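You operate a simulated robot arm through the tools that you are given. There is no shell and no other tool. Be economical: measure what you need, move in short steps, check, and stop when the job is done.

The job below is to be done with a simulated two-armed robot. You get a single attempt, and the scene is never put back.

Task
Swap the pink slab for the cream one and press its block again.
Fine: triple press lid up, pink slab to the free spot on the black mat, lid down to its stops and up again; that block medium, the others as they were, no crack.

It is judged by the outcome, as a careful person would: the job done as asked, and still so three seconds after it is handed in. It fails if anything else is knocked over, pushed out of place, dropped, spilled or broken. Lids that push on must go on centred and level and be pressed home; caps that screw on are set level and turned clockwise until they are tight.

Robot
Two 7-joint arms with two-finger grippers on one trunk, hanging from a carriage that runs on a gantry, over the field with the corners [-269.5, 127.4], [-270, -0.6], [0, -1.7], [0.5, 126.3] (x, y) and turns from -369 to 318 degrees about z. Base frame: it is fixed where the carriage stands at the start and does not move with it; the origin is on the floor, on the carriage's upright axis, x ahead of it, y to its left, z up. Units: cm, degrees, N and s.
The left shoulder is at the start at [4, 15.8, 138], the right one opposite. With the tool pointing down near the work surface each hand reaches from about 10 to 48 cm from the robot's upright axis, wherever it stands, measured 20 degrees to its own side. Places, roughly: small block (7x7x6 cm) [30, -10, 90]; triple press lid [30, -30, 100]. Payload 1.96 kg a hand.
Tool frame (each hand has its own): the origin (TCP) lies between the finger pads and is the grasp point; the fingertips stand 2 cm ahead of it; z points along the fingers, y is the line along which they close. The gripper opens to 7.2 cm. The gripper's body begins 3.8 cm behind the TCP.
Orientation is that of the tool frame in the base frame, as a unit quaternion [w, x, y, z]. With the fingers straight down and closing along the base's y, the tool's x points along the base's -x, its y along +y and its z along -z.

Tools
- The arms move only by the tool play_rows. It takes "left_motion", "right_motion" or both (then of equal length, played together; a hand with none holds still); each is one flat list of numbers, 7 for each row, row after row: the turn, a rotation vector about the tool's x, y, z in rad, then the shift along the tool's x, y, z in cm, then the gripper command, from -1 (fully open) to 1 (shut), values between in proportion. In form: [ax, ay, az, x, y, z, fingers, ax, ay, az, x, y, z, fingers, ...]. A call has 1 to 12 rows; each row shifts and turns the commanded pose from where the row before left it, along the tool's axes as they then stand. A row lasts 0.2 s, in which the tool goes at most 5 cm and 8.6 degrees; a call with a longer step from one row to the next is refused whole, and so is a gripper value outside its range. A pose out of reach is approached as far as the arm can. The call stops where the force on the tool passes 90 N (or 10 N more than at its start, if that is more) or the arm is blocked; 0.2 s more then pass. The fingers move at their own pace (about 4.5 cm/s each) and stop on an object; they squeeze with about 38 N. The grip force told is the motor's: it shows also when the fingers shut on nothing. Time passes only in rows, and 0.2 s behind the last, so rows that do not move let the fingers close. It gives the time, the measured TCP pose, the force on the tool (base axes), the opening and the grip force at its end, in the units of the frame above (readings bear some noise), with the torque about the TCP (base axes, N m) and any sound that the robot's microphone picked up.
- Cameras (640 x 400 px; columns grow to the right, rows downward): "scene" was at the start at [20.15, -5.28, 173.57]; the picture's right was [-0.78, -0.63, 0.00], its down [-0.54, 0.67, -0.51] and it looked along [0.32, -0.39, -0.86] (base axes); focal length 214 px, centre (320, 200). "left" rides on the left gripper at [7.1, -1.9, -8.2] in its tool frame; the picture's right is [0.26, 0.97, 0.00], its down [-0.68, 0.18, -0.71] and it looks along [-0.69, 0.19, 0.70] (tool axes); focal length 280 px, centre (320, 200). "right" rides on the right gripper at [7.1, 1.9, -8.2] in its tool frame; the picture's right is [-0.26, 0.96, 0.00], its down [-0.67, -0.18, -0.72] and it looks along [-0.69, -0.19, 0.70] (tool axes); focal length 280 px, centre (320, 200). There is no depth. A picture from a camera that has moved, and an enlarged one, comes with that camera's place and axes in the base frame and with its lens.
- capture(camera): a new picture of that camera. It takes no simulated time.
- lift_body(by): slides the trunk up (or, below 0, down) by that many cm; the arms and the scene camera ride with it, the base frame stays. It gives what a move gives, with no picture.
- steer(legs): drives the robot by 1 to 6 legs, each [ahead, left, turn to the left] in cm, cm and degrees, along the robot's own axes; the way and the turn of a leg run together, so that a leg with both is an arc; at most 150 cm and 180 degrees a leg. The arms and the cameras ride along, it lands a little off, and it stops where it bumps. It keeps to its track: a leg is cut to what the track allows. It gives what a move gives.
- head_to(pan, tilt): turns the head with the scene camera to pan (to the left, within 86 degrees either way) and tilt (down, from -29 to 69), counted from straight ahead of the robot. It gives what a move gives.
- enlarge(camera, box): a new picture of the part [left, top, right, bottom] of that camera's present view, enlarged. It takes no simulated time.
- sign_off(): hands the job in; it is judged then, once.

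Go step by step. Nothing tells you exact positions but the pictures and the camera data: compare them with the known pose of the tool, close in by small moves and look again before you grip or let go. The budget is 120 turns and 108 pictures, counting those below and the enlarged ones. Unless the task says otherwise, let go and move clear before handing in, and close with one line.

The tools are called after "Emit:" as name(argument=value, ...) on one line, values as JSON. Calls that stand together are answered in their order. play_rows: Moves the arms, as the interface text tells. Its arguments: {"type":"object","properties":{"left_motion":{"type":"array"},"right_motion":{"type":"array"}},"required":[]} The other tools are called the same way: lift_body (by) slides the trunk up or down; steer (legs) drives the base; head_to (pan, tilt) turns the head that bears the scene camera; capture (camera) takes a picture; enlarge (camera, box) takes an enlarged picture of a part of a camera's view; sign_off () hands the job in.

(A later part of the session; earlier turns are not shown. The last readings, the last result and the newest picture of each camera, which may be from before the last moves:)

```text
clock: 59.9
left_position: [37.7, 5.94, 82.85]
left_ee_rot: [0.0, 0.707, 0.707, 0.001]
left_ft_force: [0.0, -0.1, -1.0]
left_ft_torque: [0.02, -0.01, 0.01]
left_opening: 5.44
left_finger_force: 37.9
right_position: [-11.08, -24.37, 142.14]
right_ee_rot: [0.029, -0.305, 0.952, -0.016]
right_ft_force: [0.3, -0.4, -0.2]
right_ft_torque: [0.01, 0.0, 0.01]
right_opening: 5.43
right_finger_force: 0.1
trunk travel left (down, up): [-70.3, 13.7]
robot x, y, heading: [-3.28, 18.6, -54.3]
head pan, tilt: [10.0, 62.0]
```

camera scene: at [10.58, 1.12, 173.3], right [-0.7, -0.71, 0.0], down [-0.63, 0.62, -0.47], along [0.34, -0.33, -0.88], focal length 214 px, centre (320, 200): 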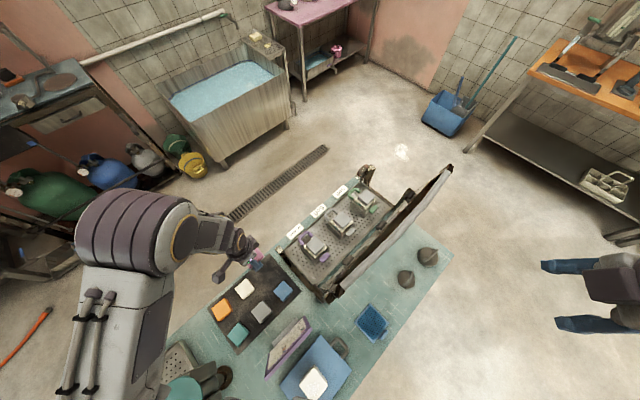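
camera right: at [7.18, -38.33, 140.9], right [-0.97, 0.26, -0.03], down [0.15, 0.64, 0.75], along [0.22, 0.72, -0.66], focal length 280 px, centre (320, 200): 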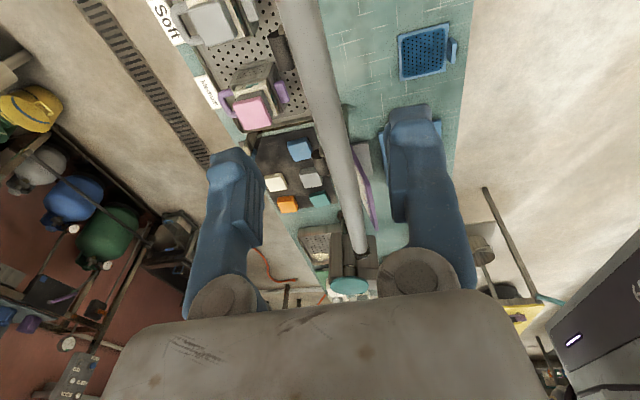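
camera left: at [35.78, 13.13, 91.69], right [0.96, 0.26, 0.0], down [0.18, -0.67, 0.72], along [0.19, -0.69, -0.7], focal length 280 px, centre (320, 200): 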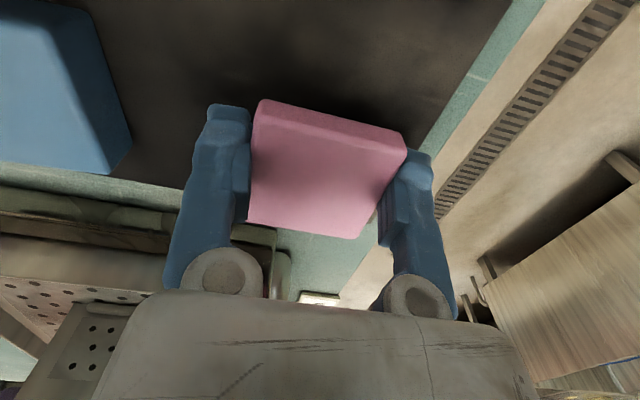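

Emit:
play_rows(left_motion=[0, 0, 0, 0, 0, 0.2, 1, 0, 0, 0, 0, 0, 0.2, 1, 0, 0, 0, 0, 0, 0.1, 1, 0, 0, 0, 0, 0, 0, 1])

Emit:
capture(camera="left")

```text
clock: 60.9
left_position: [37.74, 5.95, 82.52]
left_ee_rot: [-0.001, 0.706, 0.708, 0.0]
left_ft_force: [0.5, 0.2, -0.8]
left_ft_torque: [-0.02, 0.0, 0.01]
left_opening: 5.43
left_finger_force: 38.2
right_position: [-11.06, -24.35, 142.08]
right_ee_rot: [0.03, -0.305, 0.952, -0.015]
right_ft_force: [0.0, -0.1, 0.6]
right_ft_torque: [0.01, 0.0, 0.0]
right_opening: 5.39
right_finger_force: 0.0
trunk travel left (down, up): [-70.3, 13.7]
robot x, y, heading: [-3.14, 18.5, -54.3]
head pan, tilt: [10.0, 62.0]
```

```text
37 pictures are left
camera left: at [35.73, 13.12, 90.67], right [0.96, 0.26, 0.0], down [0.18, -0.67, 0.72], along [0.19, -0.69, -0.7], focal length 280 px, centre (320, 200)
```

left: 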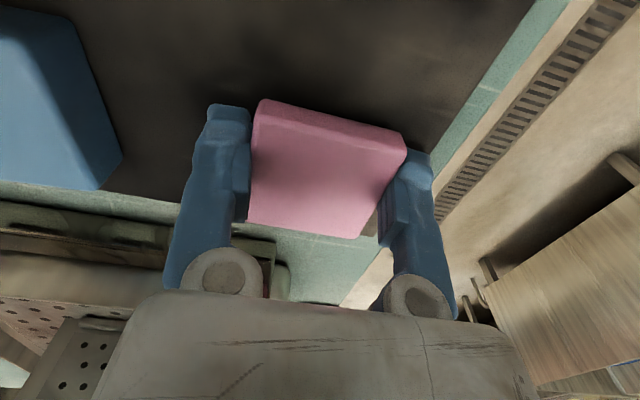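

Refined, the mat is near z 80 and the spot nearer x 38.3. I shift 0.5 cm and continue lowering.

Emit:
play_rows(left_motion=[0, 0, 0, 0, 0.5, 0, 1, 0, 0, 0, 0, 0, 0.2, 1, 0, 0, 0, 0, 0, 0.2, 1, 0, 0, 0, 0, 0, 0, 1])

```text
clock: 61.8
left_position: [38.2, 6.0, 82.29]
left_ee_rot: [-0.001, 0.706, 0.708, 0.0]
left_ft_force: [-21.0, 13.4, 83.0]
left_ft_torque: [0.28, -0.93, -0.07]
left_opening: 5.44
left_finger_force: 38.2
right_position: [-10.99, -24.13, 142.11]
right_ee_rot: [0.03, -0.306, 0.952, -0.015]
right_ft_force: [0.9, -0.5, 0.7]
right_ft_torque: [-0.02, -0.03, -0.01]
right_opening: 5.39
right_finger_force: 0.0
trunk travel left (down, up): [-70.3, 13.7]
robot x, y, heading: [-3.29, 18.56, -54.3]
head pan, tilt: [10.0, 62.0]
stopped in row 4 (left hand): the force on the tool passed its limit at 94 N (the readings are from after the stop); the commanded pose is now the measured one
```

Contact is made. I relieve the force by a hair and open the fingers.

Emit:
play_rows(left_motion=[0, 0, 0, 0, 0, -0.1, 1, 0, 0, 0, 0, 0, 0, -0.55, 0, 0, 0, 0, 0, 0, -0.8, 0, 0, 0, 0, 0, 0, -1, 0, 0, 0, 0, 0, 0, -1])

Emit:
capture(camera="left")

```text
clock: 63.0
left_position: [38.35, 5.94, 82.38]
left_ee_rot: [0.0, 0.707, 0.707, -0.001]
left_ft_force: [-14.4, 8.6, 75.8]
left_ft_torque: [0.21, -0.48, -0.32]
left_opening: 5.67
left_finger_force: 0.0
right_position: [-11.0, -24.24, 142.05]
right_ee_rot: [0.03, -0.306, 0.951, -0.015]
right_ft_force: [-0.7, -0.6, -0.4]
right_ft_torque: [0.01, 0.0, 0.0]
right_opening: 5.41
right_finger_force: 0.0
trunk travel left (down, up): [-70.3, 13.7]
robot x, y, heading: [-3.33, 18.49, -54.5]
head pan, tilt: [10.0, 62.0]
```

```text
36 pictures are left
camera left: at [36.36, 13.08, 90.53], right [0.96, 0.26, 0.0], down [0.18, -0.67, 0.72], along [0.19, -0.69, -0.7], focal length 280 px, centre (320, 200)
```

left: 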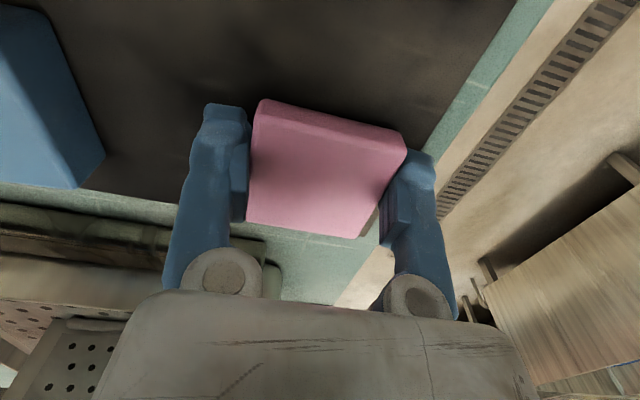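

Force still remains from the tips pressing the mat. I raise 0.3 cm and let the fingers open.

Emit:
play_rows(left_motion=[0, 0, 0, 0, 0, -0.15, -1, 0, 0, 0, 0, 0, -0.15, -1, 0, 0, 0, 0, 0, 0, -1, 0, 0, 0, 0, 0, 0, -1])

Emit:
capture(camera="left")

```text
clock: 64.0
left_position: [38.19, 6.05, 82.4]
left_ee_rot: [-0.001, 0.706, 0.709, -0.002]
left_ft_force: [0.3, 0.3, 0.3]
left_ft_torque: [0.01, -0.01, -0.03]
left_opening: 7.2
left_finger_force: 0.1
right_position: [-11.01, -24.3, 142.04]
right_ee_rot: [0.029, -0.307, 0.951, -0.016]
right_ft_force: [0.6, 0.3, -0.3]
right_ft_torque: [0.01, 0.01, 0.03]
right_opening: 5.41
right_finger_force: 0.1
trunk travel left (down, up): [-70.3, 13.7]
robot x, y, heading: [-3.43, 18.69, -54.1]
head pan, tilt: [10.0, 62.0]
```

```text
35 pictures are left
camera left: at [36.17, 13.02, 90.73], right [0.96, 0.26, 0.0], down [0.19, -0.67, 0.72], along [0.19, -0.69, -0.7], focal length 280 px, centre (320, 200)
```

left: 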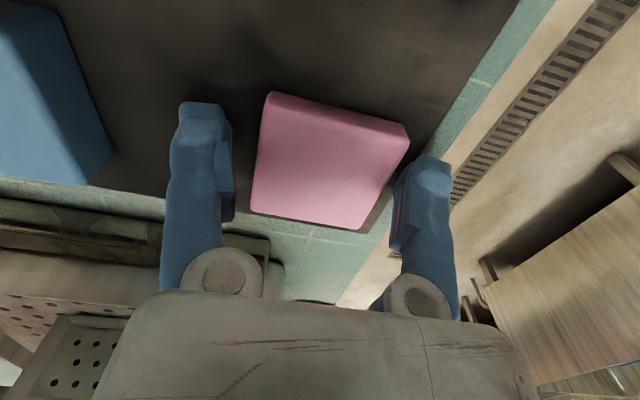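

The pink slab is down flat on the mat. I raise clear, move toward the cream slab and check both.

Emit:
play_rows(left_motion=[0, 0, 0, 0, 0, -1, -1, 0, 0, 0, 0, 0, -2, -1, 0, 0, 0, 0, 0, -3, -1, 0, 0, 0, 0, 0, -3, -1, 0, 0, 0, 0, 0, -3, -1, 0, 0, 0, 3.3, 0, 0, -1, 0, 0, 0, 3.4, 0, 0, -1, 0, 0, 0, 3.4, 0.1, 0, -1, 0, 0, 0, 0, 0, 0, -1])

Emit:
capture(camera="left")

Emit:
enlarge(camera="scene", box=[190, 220, 340, 350])

```text
clock: 66.0
left_position: [38.18, 16.2, 94.52]
left_ee_rot: [0.001, 0.706, 0.708, -0.001]
left_ft_force: [-1.0, 0.2, 0.1]
left_ft_torque: [-0.04, 0.01, -0.02]
left_opening: 7.21
left_finger_force: 0.0
right_position: [-11.02, -24.29, 142.06]
right_ee_rot: [0.029, -0.306, 0.952, -0.014]
right_ft_force: [0.8, 0.2, -0.3]
right_ft_torque: [0.02, 0.01, 0.0]
right_opening: 5.39
right_finger_force: 0.1
trunk travel left (down, up): [-70.3, 13.7]
robot x, y, heading: [-3.52, 18.82, -54.3]
head pan, tilt: [10.0, 62.0]
```

```text
34 pictures are left
camera left: at [36.17, 23.3, 102.74], right [0.96, 0.26, 0.0], down [0.19, -0.67, 0.72], along [0.19, -0.69, -0.7], focal length 280 px, centre (320, 200)
```

left: 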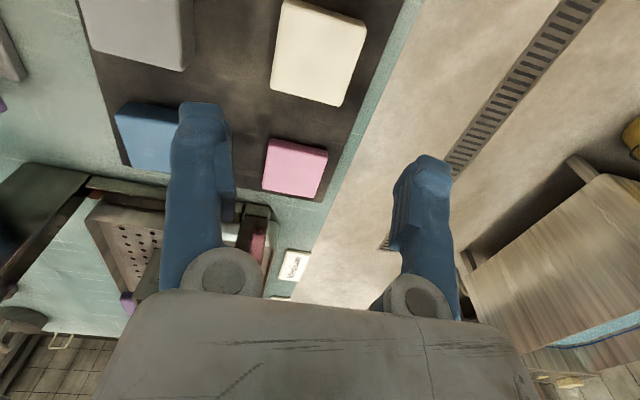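

```text
3.08 times, centred on (265, 285) of scene
camera zoom: at [10.55, 1.14, 173.3], right [-0.7, -0.71, 0.0], down [-0.63, 0.62, -0.47], along [0.34, -0.33, -0.88], focal length 660 px, centre (489, -62)
```

zoom: 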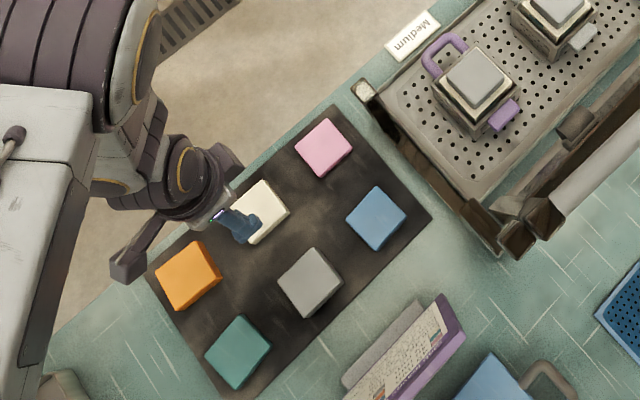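

Pink sits neatly in its grid spot. The cream slab is centred at about (37.7, 16.3); I shift and lower to z 82.8 around it.

Emit:
play_rows(left_motion=[0, 0, 0, 0, -0.5, 3, -1, 0, 0, 0, 0, 0, 3, -1, 0, 0, 0, 0, 0, 3, -1, 0, 0, 0, 0, 0, 1.5, -1, 0, 0, 0, 0, 0, 1.2, -1, 0, 0, 0, 0, 0, 0, -1])

Emit:
capture(camera="left")

```text
clock: 67.4
left_position: [37.74, 16.05, 82.85]
left_ee_rot: [-0.001, 0.707, 0.707, -0.001]
left_ft_force: [-0.3, 0.6, 0.4]
left_ft_torque: [0.02, -0.02, -0.01]
left_opening: 7.21
left_finger_force: 0.0
right_position: [-11.09, -24.31, 142.11]
right_ee_rot: [0.029, -0.306, 0.951, -0.016]
right_ft_force: [0.8, -0.1, 0.2]
right_ft_torque: [0.02, -0.02, 0.01]
right_opening: 5.39
right_finger_force: 0.1
trunk travel left (down, up): [-70.3, 13.7]
robot x, y, heading: [-3.33, 18.55, -54.3]
head pan, tilt: [10.0, 62.0]
```

```text
32 pictures are left
camera left: at [35.76, 23.2, 91.06], right [0.96, 0.26, 0.0], down [0.19, -0.67, 0.72], along [0.19, -0.69, -0.7], focal length 280 px, centre (320, 200)
```

left: 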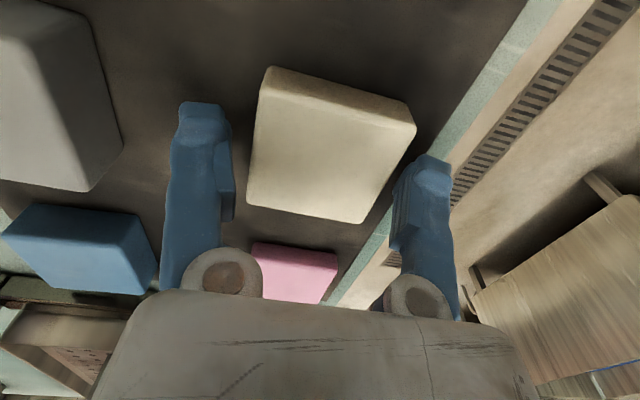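

The slab centre is about 1 cm further in +y. I shift, close and lift.

Emit:
play_rows(left_motion=[0, 0, 0, 0.9, -0.1, 0, -1, 0, 0, 0, 0, 0, 0, -0.2, 0, 0, 0, 0, 0, 0, 0.5, 0, 0, 0, 0, 0, 0, 1, 0, 0, 0, 0, 0, 0, 1, 0, 0, 0, 0, 0, 0, 1, 0, 0, 0, 0, 0, -0.5, 1, 0, 0, 0, 0, 0, -1, 1, 0, 0, 0, 0, 0, -1, 1, 0, 0, 0, 0, 0, 0, 1])

Emit:
capture(camera="left")

```text
clock: 69.6
left_position: [37.54, 16.8, 85.36]
left_ee_rot: [0.0, 0.706, 0.708, -0.001]
left_ft_force: [-0.1, 0.2, -0.8]
left_ft_torque: [-0.02, -0.02, 0.0]
left_opening: 5.44
left_finger_force: 37.7
right_position: [-11.05, -24.32, 142.1]
right_ee_rot: [0.029, -0.306, 0.951, -0.016]
right_ft_force: [-0.1, -1.3, -0.4]
right_ft_torque: [0.01, 0.0, 0.02]
right_opening: 5.41
right_finger_force: 0.1
trunk travel left (down, up): [-70.3, 13.7]
robot x, y, heading: [-3.53, 18.77, -54.4]
head pan, tilt: [10.0, 62.0]
```

```text
31 pictures are left
camera left: at [35.75, 23.97, 93.61], right [0.96, 0.26, 0.0], down [0.19, -0.67, 0.72], along [0.19, -0.69, -0.7], focal length 280 px, centre (320, 200)
```

left: 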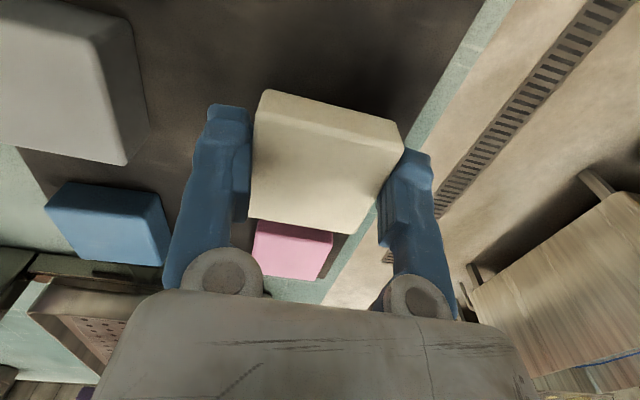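

Cream is held. I lift to z 106 and carry it to over the follower at (28.6, -13.4).

Emit:
play_rows(left_motion=[0, 0, 0, 0, 0, -3, 1, 0, 0, 0, 0, 0, -4, 1, 0, 0, 0, 0, 0, -4, 1, 0, 0, 0, 0, 0, -4, 1, 0, 0, 0, 0, 0, -5, 1, 0, 0, 0, -4, -1.2, 0, 1, 0, 0, 0, -4.4, -1.3, 0, 1, 0, 0, 0, -4.4, -1.3, 0, 1, 0, 0, 0, -4.4, -1.3, 0, 1, 0, 0, 0, -4.4, -1.3, 0, 1, 0, 0, 0, -4.4, -1.3, 0, 1, 0, 0, 0, -4.2, -1.2, 0, 1])

Emit:
capture(camera="left")

```text
clock: 72.2
left_position: [29.04, -13.57, 105.39]
left_ee_rot: [0.0, 0.707, 0.708, -0.002]
left_ft_force: [0.4, 0.2, -1.3]
left_ft_torque: [-0.01, 0.04, -0.01]
left_opening: 5.48
left_finger_force: 38.3
right_position: [-11.18, -24.31, 141.97]
right_ee_rot: [0.029, -0.306, 0.951, -0.015]
right_ft_force: [0.8, 0.1, 0.3]
right_ft_torque: [-0.01, 0.04, 0.03]
right_opening: 5.41
right_finger_force: 0.0
trunk travel left (down, up): [-70.3, 13.7]
robot x, y, heading: [-3.41, 18.51, -54.4]
head pan, tilt: [10.0, 62.0]
```

```text
30 pictures are left
camera left: at [26.99, -6.49, 113.68], right [0.96, 0.26, 0.0], down [0.19, -0.67, 0.72], along [0.19, -0.69, -0.7], focal length 280 px, centre (320, 200)
```

left: 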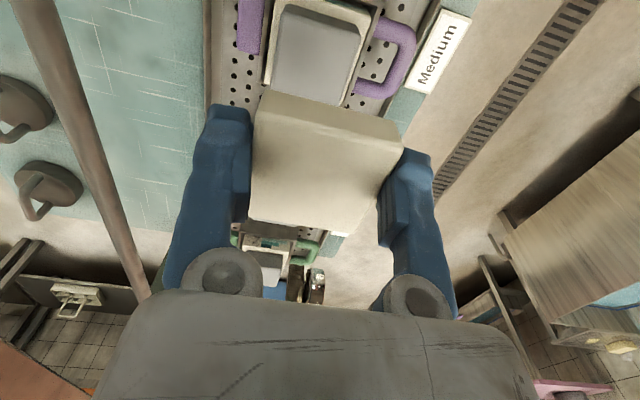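

The follower centre reads about (28.4, -13.3). I shift by -0.6 in x, lower to z 97.5 and check.

Emit:
play_rows(left_motion=[0, 0, 0, 0.1, -0.3, 2.5, 1, 0, 0, 0, 0, -0.3, 2.5, 1, 0, 0, 0, 0, 0, 2, 1, 0, 0, 0, 0, 0, 0.9, 1, 0, 0, 0, 0, 0, 0, 1])

Emit:
capture(camera="left")

Emit:
enlarge(camera="scene", box=[280, 220, 340, 270])

```text
clock: 73.4
left_position: [28.32, -13.23, 97.4]
left_ee_rot: [0.001, 0.706, 0.708, 0.0]
left_ft_force: [-0.3, -0.8, -0.8]
left_ft_torque: [0.01, 0.01, 0.03]
left_opening: 5.44
left_finger_force: 37.7
right_position: [-11.11, -24.3, 142.03]
right_ee_rot: [0.029, -0.306, 0.951, -0.016]
right_ft_force: [-1.1, 0.6, -1.0]
right_ft_torque: [0.03, -0.01, -0.01]
right_opening: 5.4
right_finger_force: 0.1
trunk travel left (down, up): [-70.3, 13.7]
robot x, y, heading: [-3.49, 18.58, -54.4]
head pan, tilt: [10.0, 62.0]
```

```text
29 pictures are left
camera left: at [26.38, -6.15, 105.67], right [0.96, 0.26, 0.0], down [0.19, -0.67, 0.72], along [0.19, -0.69, -0.7], focal length 280 px, centre (320, 200)
```

left: 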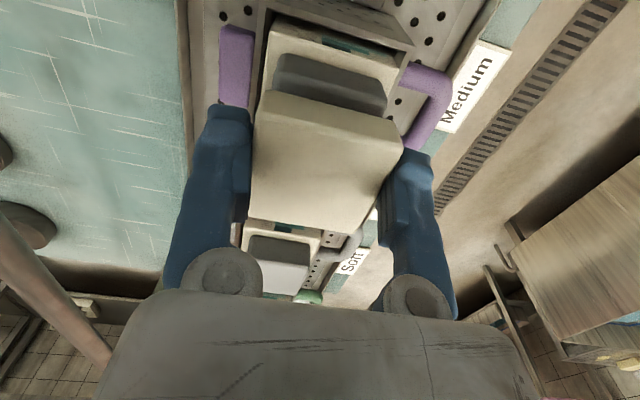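

```text
8.00 times, centred on (310, 245) of scene
camera zoom: at [10.54, 1.14, 173.3], right [-0.7, -0.71, 0.0], down [-0.63, 0.62, -0.47], along [0.34, -0.33, -0.88], focal length 1716 px, centre (400, -160)
```

zoom: 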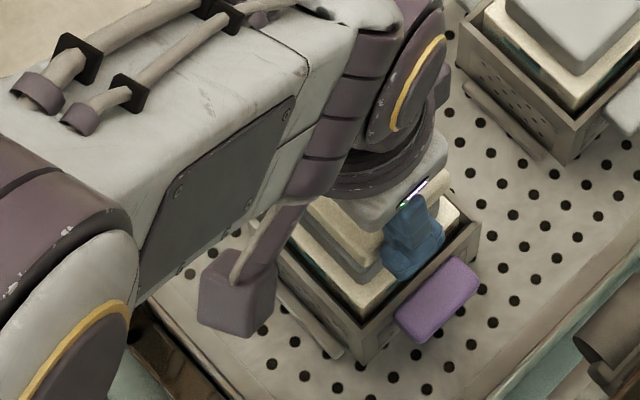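

The alignment looks good. I lower in small steps to contact.

Emit:
play_rows(left_motion=[0, 0, 0, 0.1, 0, 0.3, 1, 0, 0, 0, 0, 0, 0.3, 1, 0, 0, 0, 0, 0, 0.2, 1, 0, 0, 0, 0, 0, 0, 1])

```text
clock: 74.4
left_position: [28.19, -13.17, 96.66]
left_ee_rot: [0.0, 0.706, 0.708, -0.001]
left_ft_force: [-0.5, -0.1, -0.3]
left_ft_torque: [0.02, 0.0, -0.02]
left_opening: 5.46
left_finger_force: 38.2
right_position: [-11.08, -24.3, 142.12]
right_ee_rot: [0.03, -0.306, 0.952, -0.015]
right_ft_force: [-0.3, 0.3, -0.2]
right_ft_torque: [0.0, 0.01, 0.01]
right_opening: 5.41
right_finger_force: 0.0
trunk travel left (down, up): [-70.3, 13.7]
robot x, y, heading: [-3.31, 18.91, -54.3]
head pan, tilt: [10.0, 62.0]
```

Emit:
play_rows(left_motion=[0, 0, 0, 0, 0, 0.15, 1, 0, 0, 0, 0, 0, 0.15, 1, 0, 0, 0, 0, 0, 0, 1])

Emit:
enlarge(camera="left", box=[200, 20, 440, 170])

```text
clock: 75.2
left_position: [28.16, -13.12, 96.28]
left_ee_rot: [0.0, 0.706, 0.708, -0.002]
left_ft_force: [-0.6, 0.1, -0.8]
left_ft_torque: [-0.04, -0.01, 0.0]
left_opening: 5.48
left_finger_force: 37.6
right_position: [-11.12, -24.33, 141.98]
right_ee_rot: [0.029, -0.306, 0.951, -0.016]
right_ft_force: [-1.1, -0.4, 0.5]
right_ft_torque: [0.0, 0.02, 0.03]
right_opening: 5.42
right_finger_force: 0.1
trunk travel left (down, up): [-70.3, 13.7]
robot x, y, heading: [-3.65, 18.7, -54.6]
head pan, tilt: [10.0, 62.0]
```

```text
2.67 times, centred on (320, 95) of left
camera zoom: at [26.26, -5.97, 104.57], right [0.96, 0.26, 0.0], down [0.19, -0.67, 0.72], along [0.19, -0.69, -0.7], focal length 748 px, centre (320, 480)
```

zoom: 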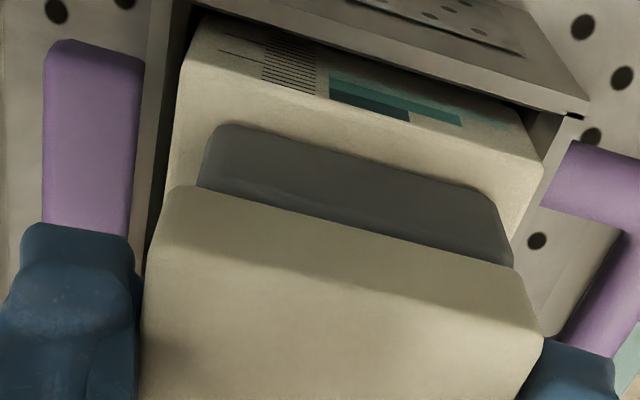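

Nearly down; the slab overhangs the follower evenly in x. I continue.

Emit:
play_rows(left_motion=[0, 0, 0, 0, 0, 0.15, 1, 0, 0, 0, 0, 0, 0.15, 1, 0, 0, 0, 0, 0, 0.15, 1, 0, 0, 0, 0, 0, 0, 1])

```text
clock: 76.2
left_position: [28.18, -13.24, 96.02]
left_ee_rot: [0.0, 0.707, 0.708, -0.001]
left_ft_force: [-1.2, 2.7, 10.9]
left_ft_torque: [0.04, -0.01, -0.03]
left_opening: 5.45
left_finger_force: 38.5
right_position: [-11.04, -24.21, 142.03]
right_ee_rot: [0.03, -0.305, 0.952, -0.015]
right_ft_force: [-0.3, 0.5, 1.0]
right_ft_torque: [0.01, 0.03, 0.02]
right_opening: 5.42
right_finger_force: 0.1
trunk travel left (down, up): [-70.3, 13.7]
robot x, y, heading: [-3.44, 18.99, -54.5]
head pan, tilt: [10.0, 62.0]
```

Contact at 11 N: the slab is seated. I open and raise.

Emit:
play_rows(left_motion=[0, 0, 0, 0, 0, 0, -0.55, 0, 0, 0, 0, 0, 0, -0.8, 0, 0, 0, 0, 0, 0, -1, 0, 0, 0, 0, 0, 0, -1, 0, 0, 0, 0, 0, -1, -1, 0, 0, 0, 0, 0, -2, -1, 0, 0, 0, 0, 0, -3, -1, 0, 0, 0, 0, 0, -3, -1])

Emit:
enlarge(camera="left", box=[200, 0, 460, 162])

Emit:
enlarge(camera="scene", box=[280, 220, 340, 270])

```text
clock: 78.0
left_position: [28.28, -12.82, 104.98]
left_ee_rot: [0.0, 0.706, 0.708, -0.001]
left_ft_force: [-0.8, 0.1, -0.4]
left_ft_torque: [-0.01, 0.0, -0.01]
left_opening: 7.19
left_finger_force: 0.0
right_position: [-11.1, -24.24, 142.19]
right_ee_rot: [0.03, -0.306, 0.951, -0.015]
right_ft_force: [-0.4, 0.7, 0.7]
right_ft_torque: [-0.02, -0.02, -0.01]
right_opening: 5.39
right_finger_force: 0.0
trunk travel left (down, up): [-70.3, 13.7]
robot x, y, heading: [-2.97, 18.81, -54.5]
head pan, tilt: [10.0, 62.0]
```

```text
2.46 times, centred on (330, 81) of left
camera zoom: at [26.43, -5.81, 113.15], right [0.96, 0.26, 0.0], down [0.19, -0.67, 0.72], along [0.19, -0.69, -0.7], focal length 690 px, centre (295, 493)
```

zoom: 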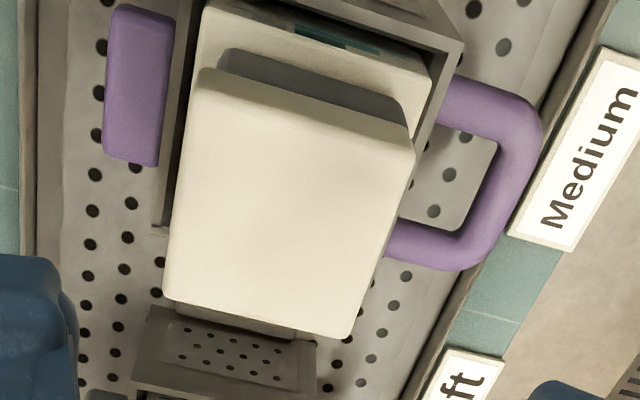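

```text
8.00 times, centred on (310, 245) of scene
camera zoom: at [10.55, 1.14, 173.3], right [-0.7, -0.71, 0.0], down [-0.63, 0.62, -0.47], along [0.34, -0.33, -0.88], focal length 1716 px, centre (400, -160)
```

zoom: 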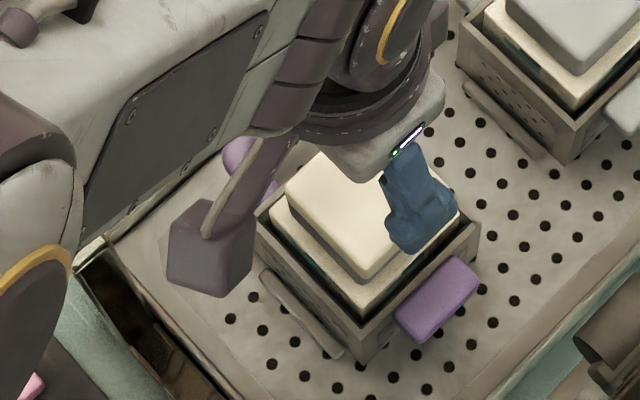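

The cream slab is on the follower. I raise the left hand back to its travel position and check the mould from the scene camera.

Emit:
play_rows(left_motion=[0, 0, 0, 0, 0, -4, -1, 0, 0, 0, 0, 0, -4, -1, 0, 0, 0, 1, 0, -4, -1, 0, 0, 0, 2, 0, -4, -1, 0, 0, 0, 3, 0, -4, -1, 0, 0, 0, 3, 0, -4, -1, 0, 0, 0, 3, 0, -4, -1, 0, 0, 0, 2, 0, -4, -1])

Emit:
enlarge(camera="scene", box=[270, 190, 390, 280])

```text
clock: 79.8
left_position: [28.38, 0.86, 136.91]
left_ee_rot: [-0.001, 0.708, 0.706, -0.002]
left_ft_force: [-0.6, 0.2, 0.4]
left_ft_torque: [-0.02, -0.01, 0.01]
left_opening: 7.21
left_finger_force: 0.0
right_position: [-11.07, -24.28, 142.1]
right_ee_rot: [0.029, -0.306, 0.951, -0.015]
right_ft_force: [0.6, 0.5, 1.0]
right_ft_torque: [-0.02, 0.01, 0.0]
right_opening: 5.43
right_finger_force: 0.0
trunk travel left (down, up): [-70.3, 13.7]
robot x, y, heading: [-3.49, 18.86, -54.3]
head pan, tilt: [10.0, 62.0]
```

```text
4.44 times, centred on (330, 235) of scene
camera zoom: at [10.54, 1.14, 173.3], right [-0.7, -0.71, 0.0], down [-0.63, 0.62, -0.47], along [0.34, -0.33, -0.88], focal length 953 px, centre (276, 44)
```

zoom: 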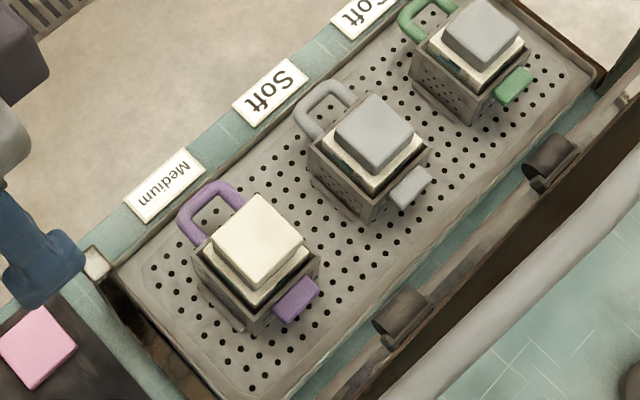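

The cream slab sits square on its follower. Now I retrace the drive to bring the right hand back above the lid's bar.

Emit:
steer(legs=[[-10.6, -15.2, 0], [0, 0, 54.5], [0, -18.5, 0]])

Emit:
head_to(pan=-40, tilt=60)

Emit:
capture(camera="right")

```text
clock: 84.9
left_position: [11.11, 15.43, 136.96]
left_ee_rot: [0.001, 0.307, 0.952, -0.002]
left_ft_force: [-0.2, -0.4, -0.5]
left_ft_torque: [0.01, 0.02, 0.02]
left_opening: 7.22
left_finger_force: 0.1
right_position: [8.5, -31.14, 142.07]
right_ee_rot: [0.034, -0.706, 0.707, -0.001]
right_ft_force: [-0.5, 1.0, -0.7]
right_ft_torque: [-0.01, 0.01, -0.01]
right_opening: 5.41
right_finger_force: 0.1
trunk travel left (down, up): [-70.3, 13.7]
robot x, y, heading: [-21.63, -0.01, -0.2]
head pan, tilt: [10.0, 62.0]
```

```text
clock: 86.0
left_position: [11.28, 15.54, 136.91]
left_ee_rot: [0.0, 0.306, 0.952, -0.001]
left_ft_force: [-0.3, 0.9, -0.6]
left_ft_torque: [0.02, -0.01, -0.02]
left_opening: 7.21
left_finger_force: 0.0
right_position: [8.43, -31.21, 142.0]
right_ee_rot: [0.033, -0.706, 0.708, 0.0]
right_ft_force: [-1.3, 0.5, 0.2]
right_ft_torque: [-0.01, 0.0, -0.01]
right_opening: 5.42
right_finger_force: 0.1
trunk travel left (down, up): [-70.3, 13.7]
robot x, y, heading: [-21.99, 0.22, -0.3]
head pan, tilt: [-40.0, 60.0]
```

```text
23 pictures are left
camera right: at [6.19, -38.56, 149.83], right [-0.96, 0.27, -0.03], down [0.15, 0.64, 0.75], along [0.22, 0.72, -0.66], focal length 280 px, centre (320, 200)
```

right: 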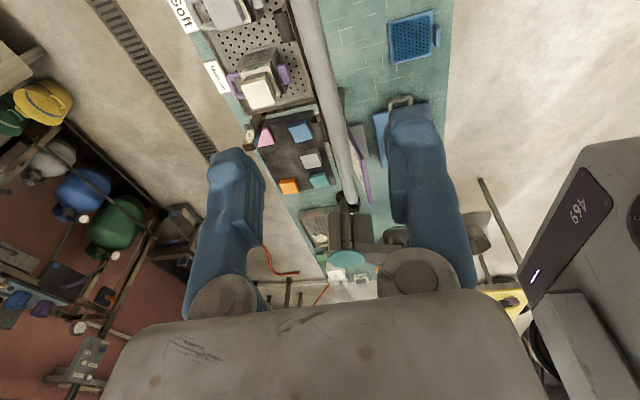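

The bar shows at about x 9.7. I lower the right hand over it with fingers open, nudging forward.

Emit:
play_rows(right_motion=[0, 0, 0, 0, -0.3, 3, -0.6, 0, 0, 0, 0, -0.3, 3, -0.6, 0, 0, 0, 0, -0.1, 3, -0.6, 0, 0, 0, 0, 0, 3, -0.6, 0, 0, 0, 0, 0, 2, -0.6, 0, 0, 0, 0, 0, 0, -0.6])

Emit:
capture(camera="right")

```text
clock: 87.4
left_position: [11.26, 15.53, 136.99]
left_ee_rot: [0.0, 0.306, 0.952, 0.0]
left_ft_force: [0.6, 0.2, -0.3]
left_ft_torque: [0.01, -0.01, -0.01]
left_opening: 7.2
left_finger_force: 0.1
right_position: [9.76, -30.57, 128.02]
right_ee_rot: [0.033, -0.706, 0.708, 0.0]
right_ft_force: [-0.7, -0.1, -0.4]
right_ft_torque: [-0.03, 0.01, -0.01]
right_opening: 5.75
right_finger_force: 0.0
trunk travel left (down, up): [-70.3, 13.7]
robot x, y, heading: [-21.66, 0.32, -0.3]
head pan, tilt: [-40.0, 60.0]
```

```text
22 pictures are left
camera right: at [7.56, -38.02, 135.8], right [-0.96, 0.27, -0.03], down [0.15, 0.64, 0.75], along [0.22, 0.72, -0.66], focal length 280 px, centre (320, 200)
```

right: 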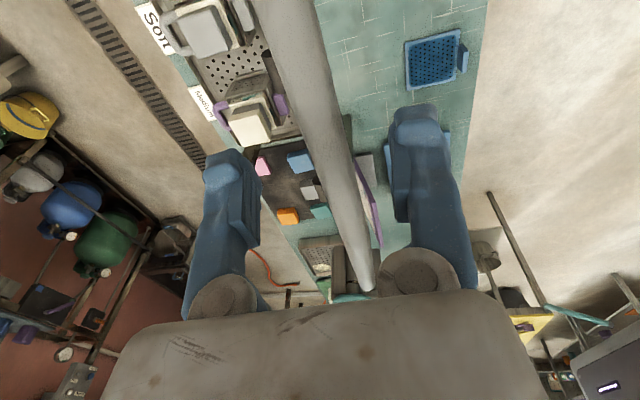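

The bar is centred between the fingers. Before caging it I'll retract the arm 5 cm and drive 5 cm forward, so the reach suffices when the lid is down.

Emit:
play_rows(right_motion=[0, 0, 0, 0, 1.5, -1, -0.6, 0, 0, 0, 0, 1.5, 0, -0.6, 0, 0, 0, 0, 2, 0, -0.6, 0, 0, 0, 0, 0, 0, -0.6])

Emit:
steer(legs=[[5, 0, 0]])

Emit:
capture(camera="right")

```text
clock: 88.4
left_position: [11.23, 15.56, 136.95]
left_ee_rot: [0.001, 0.306, 0.952, -0.001]
left_ft_force: [0.6, -0.6, -1.1]
left_ft_torque: [0.02, -0.04, 0.0]
left_opening: 7.18
left_finger_force: 0.1
right_position: [4.56, -30.48, 128.8]
right_ee_rot: [0.039, -0.704, 0.71, 0.007]
right_ft_force: [-1.1, 0.2, -0.4]
right_ft_torque: [0.03, -0.01, 0.01]
right_opening: 5.78
right_finger_force: 0.0
trunk travel left (down, up): [-70.3, 13.7]
robot x, y, heading: [-22.15, -0.0, -0.1]
head pan, tilt: [-40.0, 60.0]
```

```text
clock: 89.4
left_position: [16.14, 15.53, 136.96]
left_ee_rot: [0.001, 0.307, 0.952, -0.001]
left_ft_force: [-0.5, -1.2, -0.2]
left_ft_torque: [0.02, 0.04, -0.02]
left_opening: 7.22
left_finger_force: 0.1
right_position: [9.63, -30.31, 128.85]
right_ee_rot: [0.039, -0.705, 0.709, 0.006]
right_ft_force: [-0.4, 0.0, 0.2]
right_ft_torque: [0.0, 0.02, -0.04]
right_opening: 5.75
right_finger_force: 0.1
trunk travel left (down, up): [-70.3, 13.7]
robot x, y, heading: [-17.11, 0.33, -0.1]
head pan, tilt: [-40.0, 60.0]
```

```text
21 pictures are left
camera right: at [7.4, -37.96, 136.41], right [-0.96, 0.27, -0.03], down [0.15, 0.63, 0.77], along [0.22, 0.73, -0.64], focal length 280 px, centre (320, 200)
```

right: 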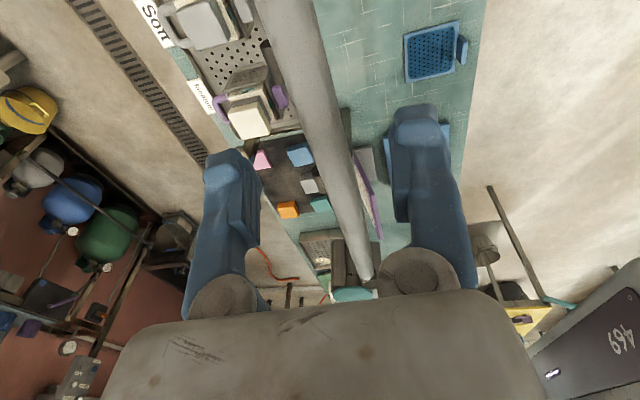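

Still centred. I lower onto the bar, cage it loosely, then drive forward in steps to swing the lid over its upright.

Emit:
play_rows(right_motion=[0, 0, 0, 0, 0, 2, -0.6, 0, 0, 0, 0, 0, 2, -0.6, 0, 0, 0, 0, 0, 1.3, -0.6, 0, 0, 0, 0, 0, 0, 0, 0, 0, 0, 0, 0, 0, 0.3, 0, 0, 0, 0, 0, 0, 0.3, 0, 0, 0, 0, 0, 0, 0.3])

Emit:
steer(legs=[[3, 0, 0], [2, 0, 0]])

Emit:
capture(camera="right")

```text
clock: 91.0
left_position: [16.16, 15.55, 136.92]
left_ee_rot: [0.0, 0.307, 0.952, -0.001]
left_ft_force: [-0.2, 0.1, -1.4]
left_ft_torque: [0.0, -0.06, 0.03]
left_opening: 7.21
left_finger_force: 0.1
right_position: [9.99, -30.25, 123.54]
right_ee_rot: [0.04, -0.704, 0.709, 0.006]
right_ft_force: [0.1, 0.1, 0.5]
right_ft_torque: [-0.01, 0.0, -0.01]
right_opening: 2.54
right_finger_force: 0.0
trunk travel left (down, up): [-70.3, 13.7]
robot x, y, heading: [-17.17, -0.11, -0.2]
head pan, tilt: [-40.0, 60.0]
```

```text
clock: 92.2
left_position: [21.21, 15.65, 136.95]
left_ee_rot: [0.001, 0.307, 0.952, -0.001]
left_ft_force: [-0.4, -0.4, 0.0]
left_ft_torque: [-0.02, -0.01, 0.0]
left_opening: 7.2
left_finger_force: 0.0
right_position: [14.98, -30.19, 123.59]
right_ee_rot: [0.04, -0.705, 0.708, 0.005]
right_ft_force: [0.2, 0.0, 1.1]
right_ft_torque: [-0.01, -0.02, -0.02]
right_opening: 2.53
right_finger_force: 0.1
trunk travel left (down, up): [-70.3, 13.7]
robot x, y, heading: [-12.09, 0.16, 0.1]
head pan, tilt: [-40.0, 60.0]
```

```text
20 pictures are left
camera right: at [12.72, -37.65, 131.14], right [-0.96, 0.27, -0.03], down [0.15, 0.63, 0.77], along [0.22, 0.73, -0.64], focal length 280 px, centre (320, 200)
```

right: 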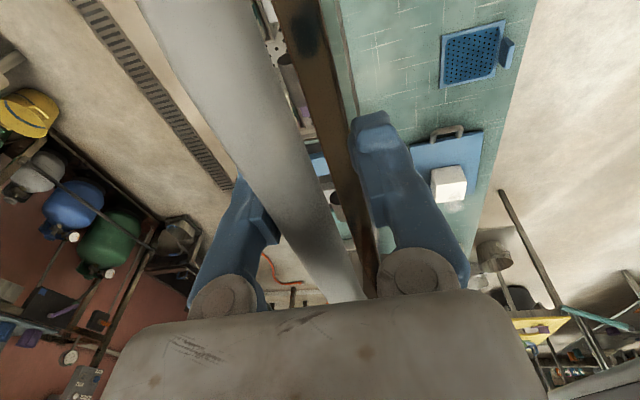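

The bar now leans on the front finger. I drive 8 cm more forward with the lid resting in the cage.

Emit:
steer(legs=[[3, 0, 0], [3, 0, 0], [2.5, 0, 0]])

Emit:
capture(camera="right")

```text
clock: 93.9
left_position: [29.58, 15.53, 136.97]
left_ee_rot: [0.0, 0.306, 0.952, -0.001]
left_ft_force: [-1.1, 0.1, -0.2]
left_ft_torque: [0.05, 0.0, 0.0]
left_opening: 7.24
left_finger_force: 0.1
right_position: [23.48, -30.23, 123.58]
right_ee_rot: [0.04, -0.704, 0.709, 0.004]
right_ft_force: [4.4, 0.3, 2.2]
right_ft_torque: [-0.03, -0.05, -0.01]
right_opening: 2.76
right_finger_force: 1.6
trunk travel left (down, up): [-70.3, 13.7]
robot x, y, heading: [-3.64, 0.09, -0.3]
head pan, tilt: [-40.0, 60.0]
```

```text
19 pictures are left
camera right: at [21.19, -37.69, 131.17], right [-0.96, 0.27, -0.03], down [0.15, 0.63, 0.77], along [0.23, 0.73, -0.64], focal length 280 px, centre (320, 200)
```

right: 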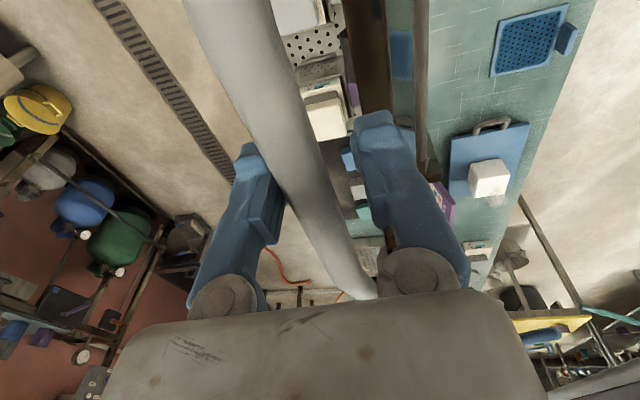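

I lower the hand 1 cm and drive 3 cm more, which puts the robot near its front limit for the rest of the arc.

Emit:
play_rows(right_motion=[0, 0, 0, 0, 0, 0.7, 0.3, 0, 0, 0, 0, 0, 0.6, 0.3])

Emit:
steer(legs=[[3, 0, 0]])

```text
clock: 94.5
left_position: [29.65, 15.51, 136.94]
left_ee_rot: [0.0, 0.306, 0.952, -0.001]
left_ft_force: [-1.1, 0.4, -0.5]
left_ft_torque: [-0.01, -0.03, -0.02]
left_opening: 7.19
left_finger_force: 0.0
right_position: [23.67, -30.0, 122.32]
right_ee_rot: [0.04, -0.704, 0.709, 0.005]
right_ft_force: [3.8, -0.7, 1.8]
right_ft_torque: [-0.02, 0.01, 0.03]
right_opening: 2.71
right_finger_force: 1.5
trunk travel left (down, up): [-70.3, 13.7]
robot x, y, heading: [-3.17, -0.2, -0.2]
head pan, tilt: [-40.0, 60.0]
```

```text
clock: 95.3
left_position: [32.82, 15.64, 136.89]
left_ee_rot: [0.0, 0.307, 0.952, -0.001]
left_ft_force: [0.1, 1.1, 0.8]
left_ft_torque: [-0.02, 0.02, 0.01]
left_opening: 7.18
left_finger_force: 0.1
right_position: [26.72, -30.11, 122.3]
right_ee_rot: [0.04, -0.705, 0.708, 0.004]
right_ft_force: [6.3, 1.6, 2.6]
right_ft_torque: [-0.01, -0.06, 0.0]
right_opening: 2.89
right_finger_force: 3.1
trunk travel left (down, up): [-70.3, 13.7]
robot x, y, heading: [-0.19, 0.1, -0.0]
head pan, tilt: [-40.0, 60.0]
```

Now I grip the bar firmly for the descent.

Emit:
play_rows(right_motion=[0, 0, 0, 0, 0, 0.7, 0.3, 0, 0, 0, 0, 0, 0, 1, 0, 0, 0, 0, 0, 0, 1, 0, 0, 0, 0, 0, 0, 1])

```text
clock: 96.3
left_position: [32.74, 15.58, 137.03]
left_ee_rot: [0.001, 0.307, 0.952, -0.001]
left_ft_force: [0.4, 0.0, 0.9]
left_ft_torque: [0.03, 0.01, -0.03]
left_opening: 7.19
left_finger_force: 0.1
right_position: [26.85, -30.07, 121.59]
right_ee_rot: [0.041, -0.704, 0.709, 0.003]
right_ft_force: [4.2, -0.7, 0.2]
right_ft_torque: [0.13, -0.04, 0.12]
right_opening: 0.89
right_finger_force: 36.4
trunk travel left (down, up): [-70.3, 13.7]
robot x, y, heading: [-0.32, 0.19, 0.1]
head pan, tilt: [-40.0, 60.0]
```

Gripped. I bring the lid down along the arc, to about 45° first.

Emit:
play_rows(right_motion=[0, 0, 0, 0.03, -1.22, 0.674, 1, 0, 0, 0, 0.03, -1.18, 0.739, 1, 0, 0, 0, 0.035, -1.14, 0.801, 1, 0, 0, 0, 0.04, -1.095, 0.86, 1, 0, 0, 0, 0.04, -1.045, 0.918, 1, 0, 0, 0, 0.045, -0.995, 0.973, 1])

```text
clock: 97.7
left_position: [32.58, 15.52, 136.9]
left_ee_rot: [0.0, 0.307, 0.952, -0.002]
left_ft_force: [0.0, 0.1, 0.5]
left_ft_torque: [-0.01, 0.01, 0.02]
left_opening: 7.2
left_finger_force: 0.0
right_position: [33.37, -30.23, 116.84]
right_ee_rot: [0.04, -0.704, 0.709, 0.005]
right_ft_force: [-14.0, -8.5, -21.7]
right_ft_torque: [0.19, 0.18, 0.22]
right_opening: 0.7
right_finger_force: 35.0
trunk travel left (down, up): [-70.3, 13.7]
robot x, y, heading: [-0.29, 0.15, -0.1]
head pan, tilt: [-40.0, 60.0]
```

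Still smooth. I continue to about 27°.

Emit:
play_rows(right_motion=[0, 0, 0, 0.045, -0.85, 1.1, 1, 0, 0, 0, 0.05, -0.83, 1.12, 1, 0, 0, 0, 0.05, -0.82, 1.121, 1, 0, 0, 0, 0.05, -0.762, 1.165, 1, 0, 0, 0, 0.05, -0.699, 1.205, 1, 0, 0, 0, 0.055, -0.633, 1.242, 1])

Emit:
capture(camera="right")

```text
clock: 99.1
left_position: [32.76, 15.38, 136.84]
left_ee_rot: [-0.001, 0.307, 0.952, -0.002]
left_ft_force: [-0.3, 1.0, -0.6]
left_ft_torque: [-0.01, 0.01, 0.0]
left_opening: 7.2
left_finger_force: 0.1
right_position: [38.37, -30.14, 110.24]
right_ee_rot: [0.04, -0.704, 0.709, 0.004]
right_ft_force: [-11.3, -13.1, -14.1]
right_ft_torque: [0.07, 0.11, 0.12]
right_opening: 0.6
right_finger_force: 33.3
trunk travel left (down, up): [-70.3, 13.7]
robot x, y, heading: [-0.14, 0.27, 0.0]
head pan, tilt: [-40.0, 60.0]
```

```text
18 pictures are left
camera right: at [36.0, -37.63, 117.93], right [-0.96, 0.27, -0.03], down [0.15, 0.63, 0.76], along [0.23, 0.73, -0.65], focal length 280 px, centre (320, 200)
```

right: 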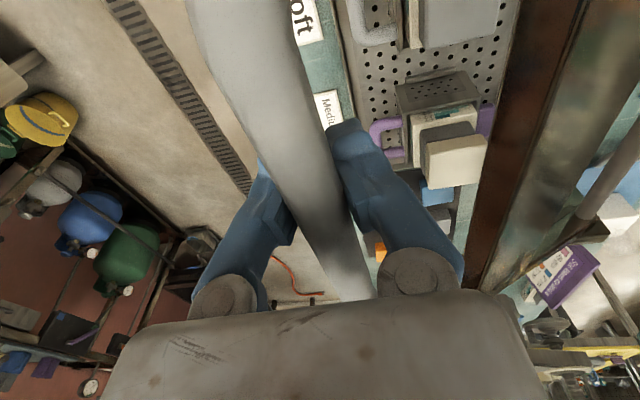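

The lid comes down cleanly and the cream slab is in place. I continue to about 5°.

Emit:
play_rows(right_motion=[0, 0, 0, 0.055, -0.59, 1.247, 1, 0, 0, 0, 0.055, -0.53, 1.279, 1, 0, 0, 0, 0.055, -0.465, 1.307, 1, 0, 0, 0, 0.055, -0.4, 1.332, 1, 0, 0, 0, 0.055, -0.33, 1.353, 1, 0, 0, 0, 0.055, -0.26, 1.371, 1, 0, 0, 0, 0.05, -0.185, 1.384, 1, 0, 0, 0, 0.03, -0.08, 0.9, 1, 0, 0, 0, 0, 0, 0, 1])

Emit:
capture(camera="right")

```text
clock: 101.1
left_position: [32.46, 15.33, 136.76]
left_ee_rot: [-0.001, 0.306, 0.952, -0.003]
left_ft_force: [-0.3, 0.7, 0.1]
left_ft_torque: [0.01, -0.02, -0.02]
left_opening: 7.19
left_finger_force: 0.1
right_position: [41.73, -30.02, 100.23]
right_ee_rot: [0.038, -0.704, 0.709, 0.003]
right_ft_force: [-14.7, -21.3, -11.3]
right_ft_torque: [0.16, -0.27, 0.22]
right_opening: 0.59
right_finger_force: 31.4
trunk travel left (down, up): [-70.3, 13.7]
robot x, y, heading: [-0.3, 0.22, -0.1]
head pan, tilt: [-40.0, 60.0]
```

```text
17 pictures are left
camera right: at [39.39, -37.59, 107.8], right [-0.96, 0.27, -0.03], down [0.15, 0.63, 0.76], along [0.22, 0.73, -0.65], focal length 280 px, centre (320, 200)
```

right: 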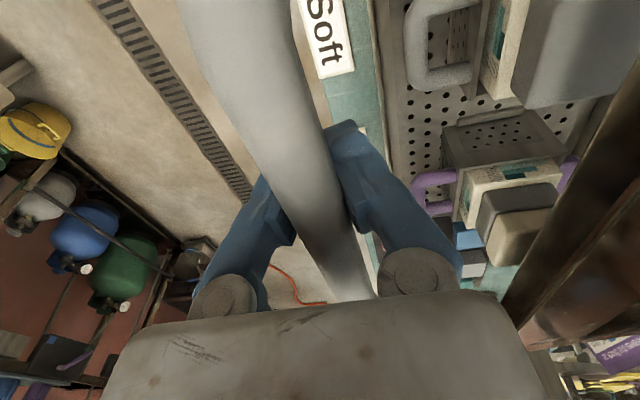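

Nearly down. Now I press down in 0.3 cm steps and watch the force.

Emit:
play_rows(right_motion=[0, 0, 0, 0, -0.03, 0.4, 1, 0, 0, 0, 0, 0, 0.3, 1, 0, 0, 0, 0, 0, 0.3, 1, 0, 0, 0, 0, 0, 0.3, 1, 0, 0, 0, 0, 0, 0, 1])

```text
clock: 102.3
left_position: [32.51, 15.27, 136.95]
left_ee_rot: [0.001, 0.307, 0.952, -0.003]
left_ft_force: [-0.5, 0.3, 0.0]
left_ft_torque: [0.03, 0.0, -0.02]
left_opening: 7.18
left_finger_force: 0.1
right_position: [41.89, -30.0, 98.97]
right_ee_rot: [0.039, -0.704, 0.709, 0.003]
right_ft_force: [-9.5, -21.5, -10.5]
right_ft_torque: [0.2, -0.2, 0.21]
right_opening: 0.58
right_finger_force: 31.3
trunk travel left (down, up): [-70.3, 13.7]
robot x, y, heading: [-0.19, 0.06, -0.0]
head pan, tilt: [-40.0, 60.0]
```

No resistance yet. I keep pressing.

Emit:
play_rows(right_motion=[0, 0, 0, 0, 0, 0.3, 1, 0, 0, 0, 0, 0, 0.3, 1, 0, 0, 0, 0, 0, 0.3, 1, 0, 0, 0, 0, 0, 0.3, 1, 0, 0, 0, 0, 0, 0, 1])

Emit:
capture(camera="right")

```text
clock: 103.5
left_position: [32.55, 15.29, 136.85]
left_ee_rot: [0.0, 0.307, 0.952, -0.003]
left_ft_force: [-0.5, 0.1, 0.2]
left_ft_torque: [0.02, 0.03, 0.03]
left_opening: 7.2
left_finger_force: 0.1
right_position: [41.92, -30.05, 97.75]
right_ee_rot: [0.039, -0.704, 0.709, 0.004]
right_ft_force: [-10.0, -24.2, -8.3]
right_ft_torque: [0.51, -0.16, 0.17]
right_opening: 0.58
right_finger_force: 30.5
trunk travel left (down, up): [-70.3, 13.7]
robot x, y, heading: [-0.17, 0.32, -0.1]
head pan, tilt: [-40.0, 60.0]
```

```text
16 pictures are left
camera right: at [39.61, -37.56, 105.38], right [-0.96, 0.27, -0.03], down [0.15, 0.63, 0.76], along [0.23, 0.73, -0.65], focal length 280 px, centre (320, 200)
```

right: 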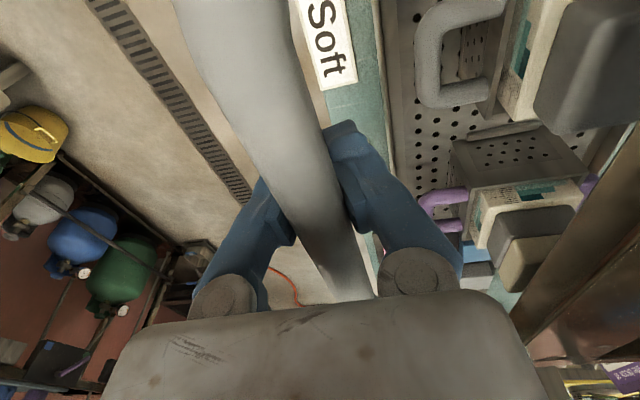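

Still no contact; the bar seems to sit higher in the fingers than at first. I press on.

Emit:
play_rows(right_motion=[0, 0, 0, 0, 0, 0.3, 1, 0, 0, 0, 0, 0, 0.3, 1, 0, 0, 0, 0, 0, 0.3, 1, 0, 0, 0, 0, 0, 0.3, 1, 0, 0, 0, 0, 0, 0.3, 1, 0, 0, 0, 0, 0, 0, 1])

Emit:
head_to(pan=-30, tilt=66)

Emit:
enlarge(camera="scene", box=[260, 180, 470, 330])

```text
clock: 104.9
left_position: [32.6, 15.63, 136.98]
left_ee_rot: [0.0, 0.306, 0.952, -0.002]
left_ft_force: [-0.1, 0.8, 0.0]
left_ft_torque: [-0.01, -0.01, -0.03]
left_opening: 7.21
left_finger_force: 0.1
right_position: [42.15, -29.52, 96.25]
right_ee_rot: [0.041, -0.705, 0.708, 0.005]
right_ft_force: [-4.5, 1.0, -3.4]
right_ft_torque: [-0.07, -0.16, 0.02]
right_opening: 0.0
right_finger_force: 29.4
trunk travel left (down, up): [-70.3, 13.7]
robot x, y, heading: [-0.31, 0.25, -0.2]
head pan, tilt: [-40.0, 60.0]
```

```text
clock: 105.6
left_position: [32.78, 15.56, 136.99]
left_ee_rot: [-0.001, 0.307, 0.952, -0.002]
left_ft_force: [0.7, -0.1, -0.8]
left_ft_torque: [0.01, 0.02, 0.02]
left_opening: 7.2
left_finger_force: 0.1
right_position: [42.06, -29.53, 96.36]
right_ee_rot: [0.041, -0.704, 0.709, 0.004]
right_ft_force: [-6.7, -0.1, -5.9]
right_ft_torque: [-0.01, -0.19, 0.01]
right_opening: 0.0
right_finger_force: 30.1
trunk travel left (down, up): [-70.3, 13.7]
robot x, y, heading: [-0.25, 0.01, -0.1]
head pan, tilt: [-30.0, 66.0]
```

```text
2.67 times, centred on (365, 255) of scene
camera zoom: at [20.73, -2.85, 172.84], right [-0.5, -0.86, 0.0], down [-0.79, 0.46, -0.41], along [0.35, -0.2, -0.91], focal length 572 px, centre (200, 53)
```

zoom: 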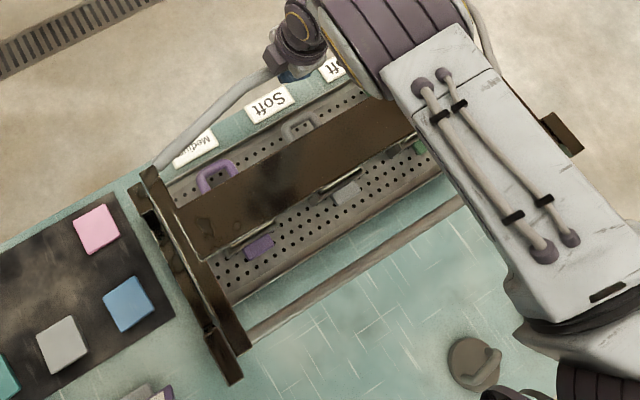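

The fingers have closed to zero, with the bar now higher in the throat of the gripper. I look before continuing.

Emit:
capture(camera="right")

```text
14 pictures are left
camera right: at [39.73, -37.07, 103.79], right [-0.96, 0.27, -0.03], down [0.15, 0.63, 0.76], along [0.23, 0.73, -0.64], focal length 280 px, centre (320, 200)
```

right: 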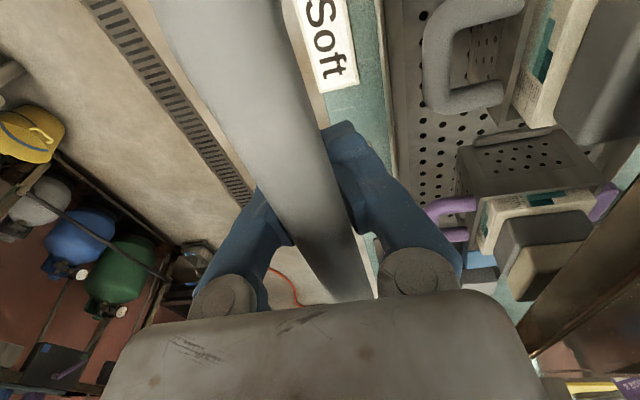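

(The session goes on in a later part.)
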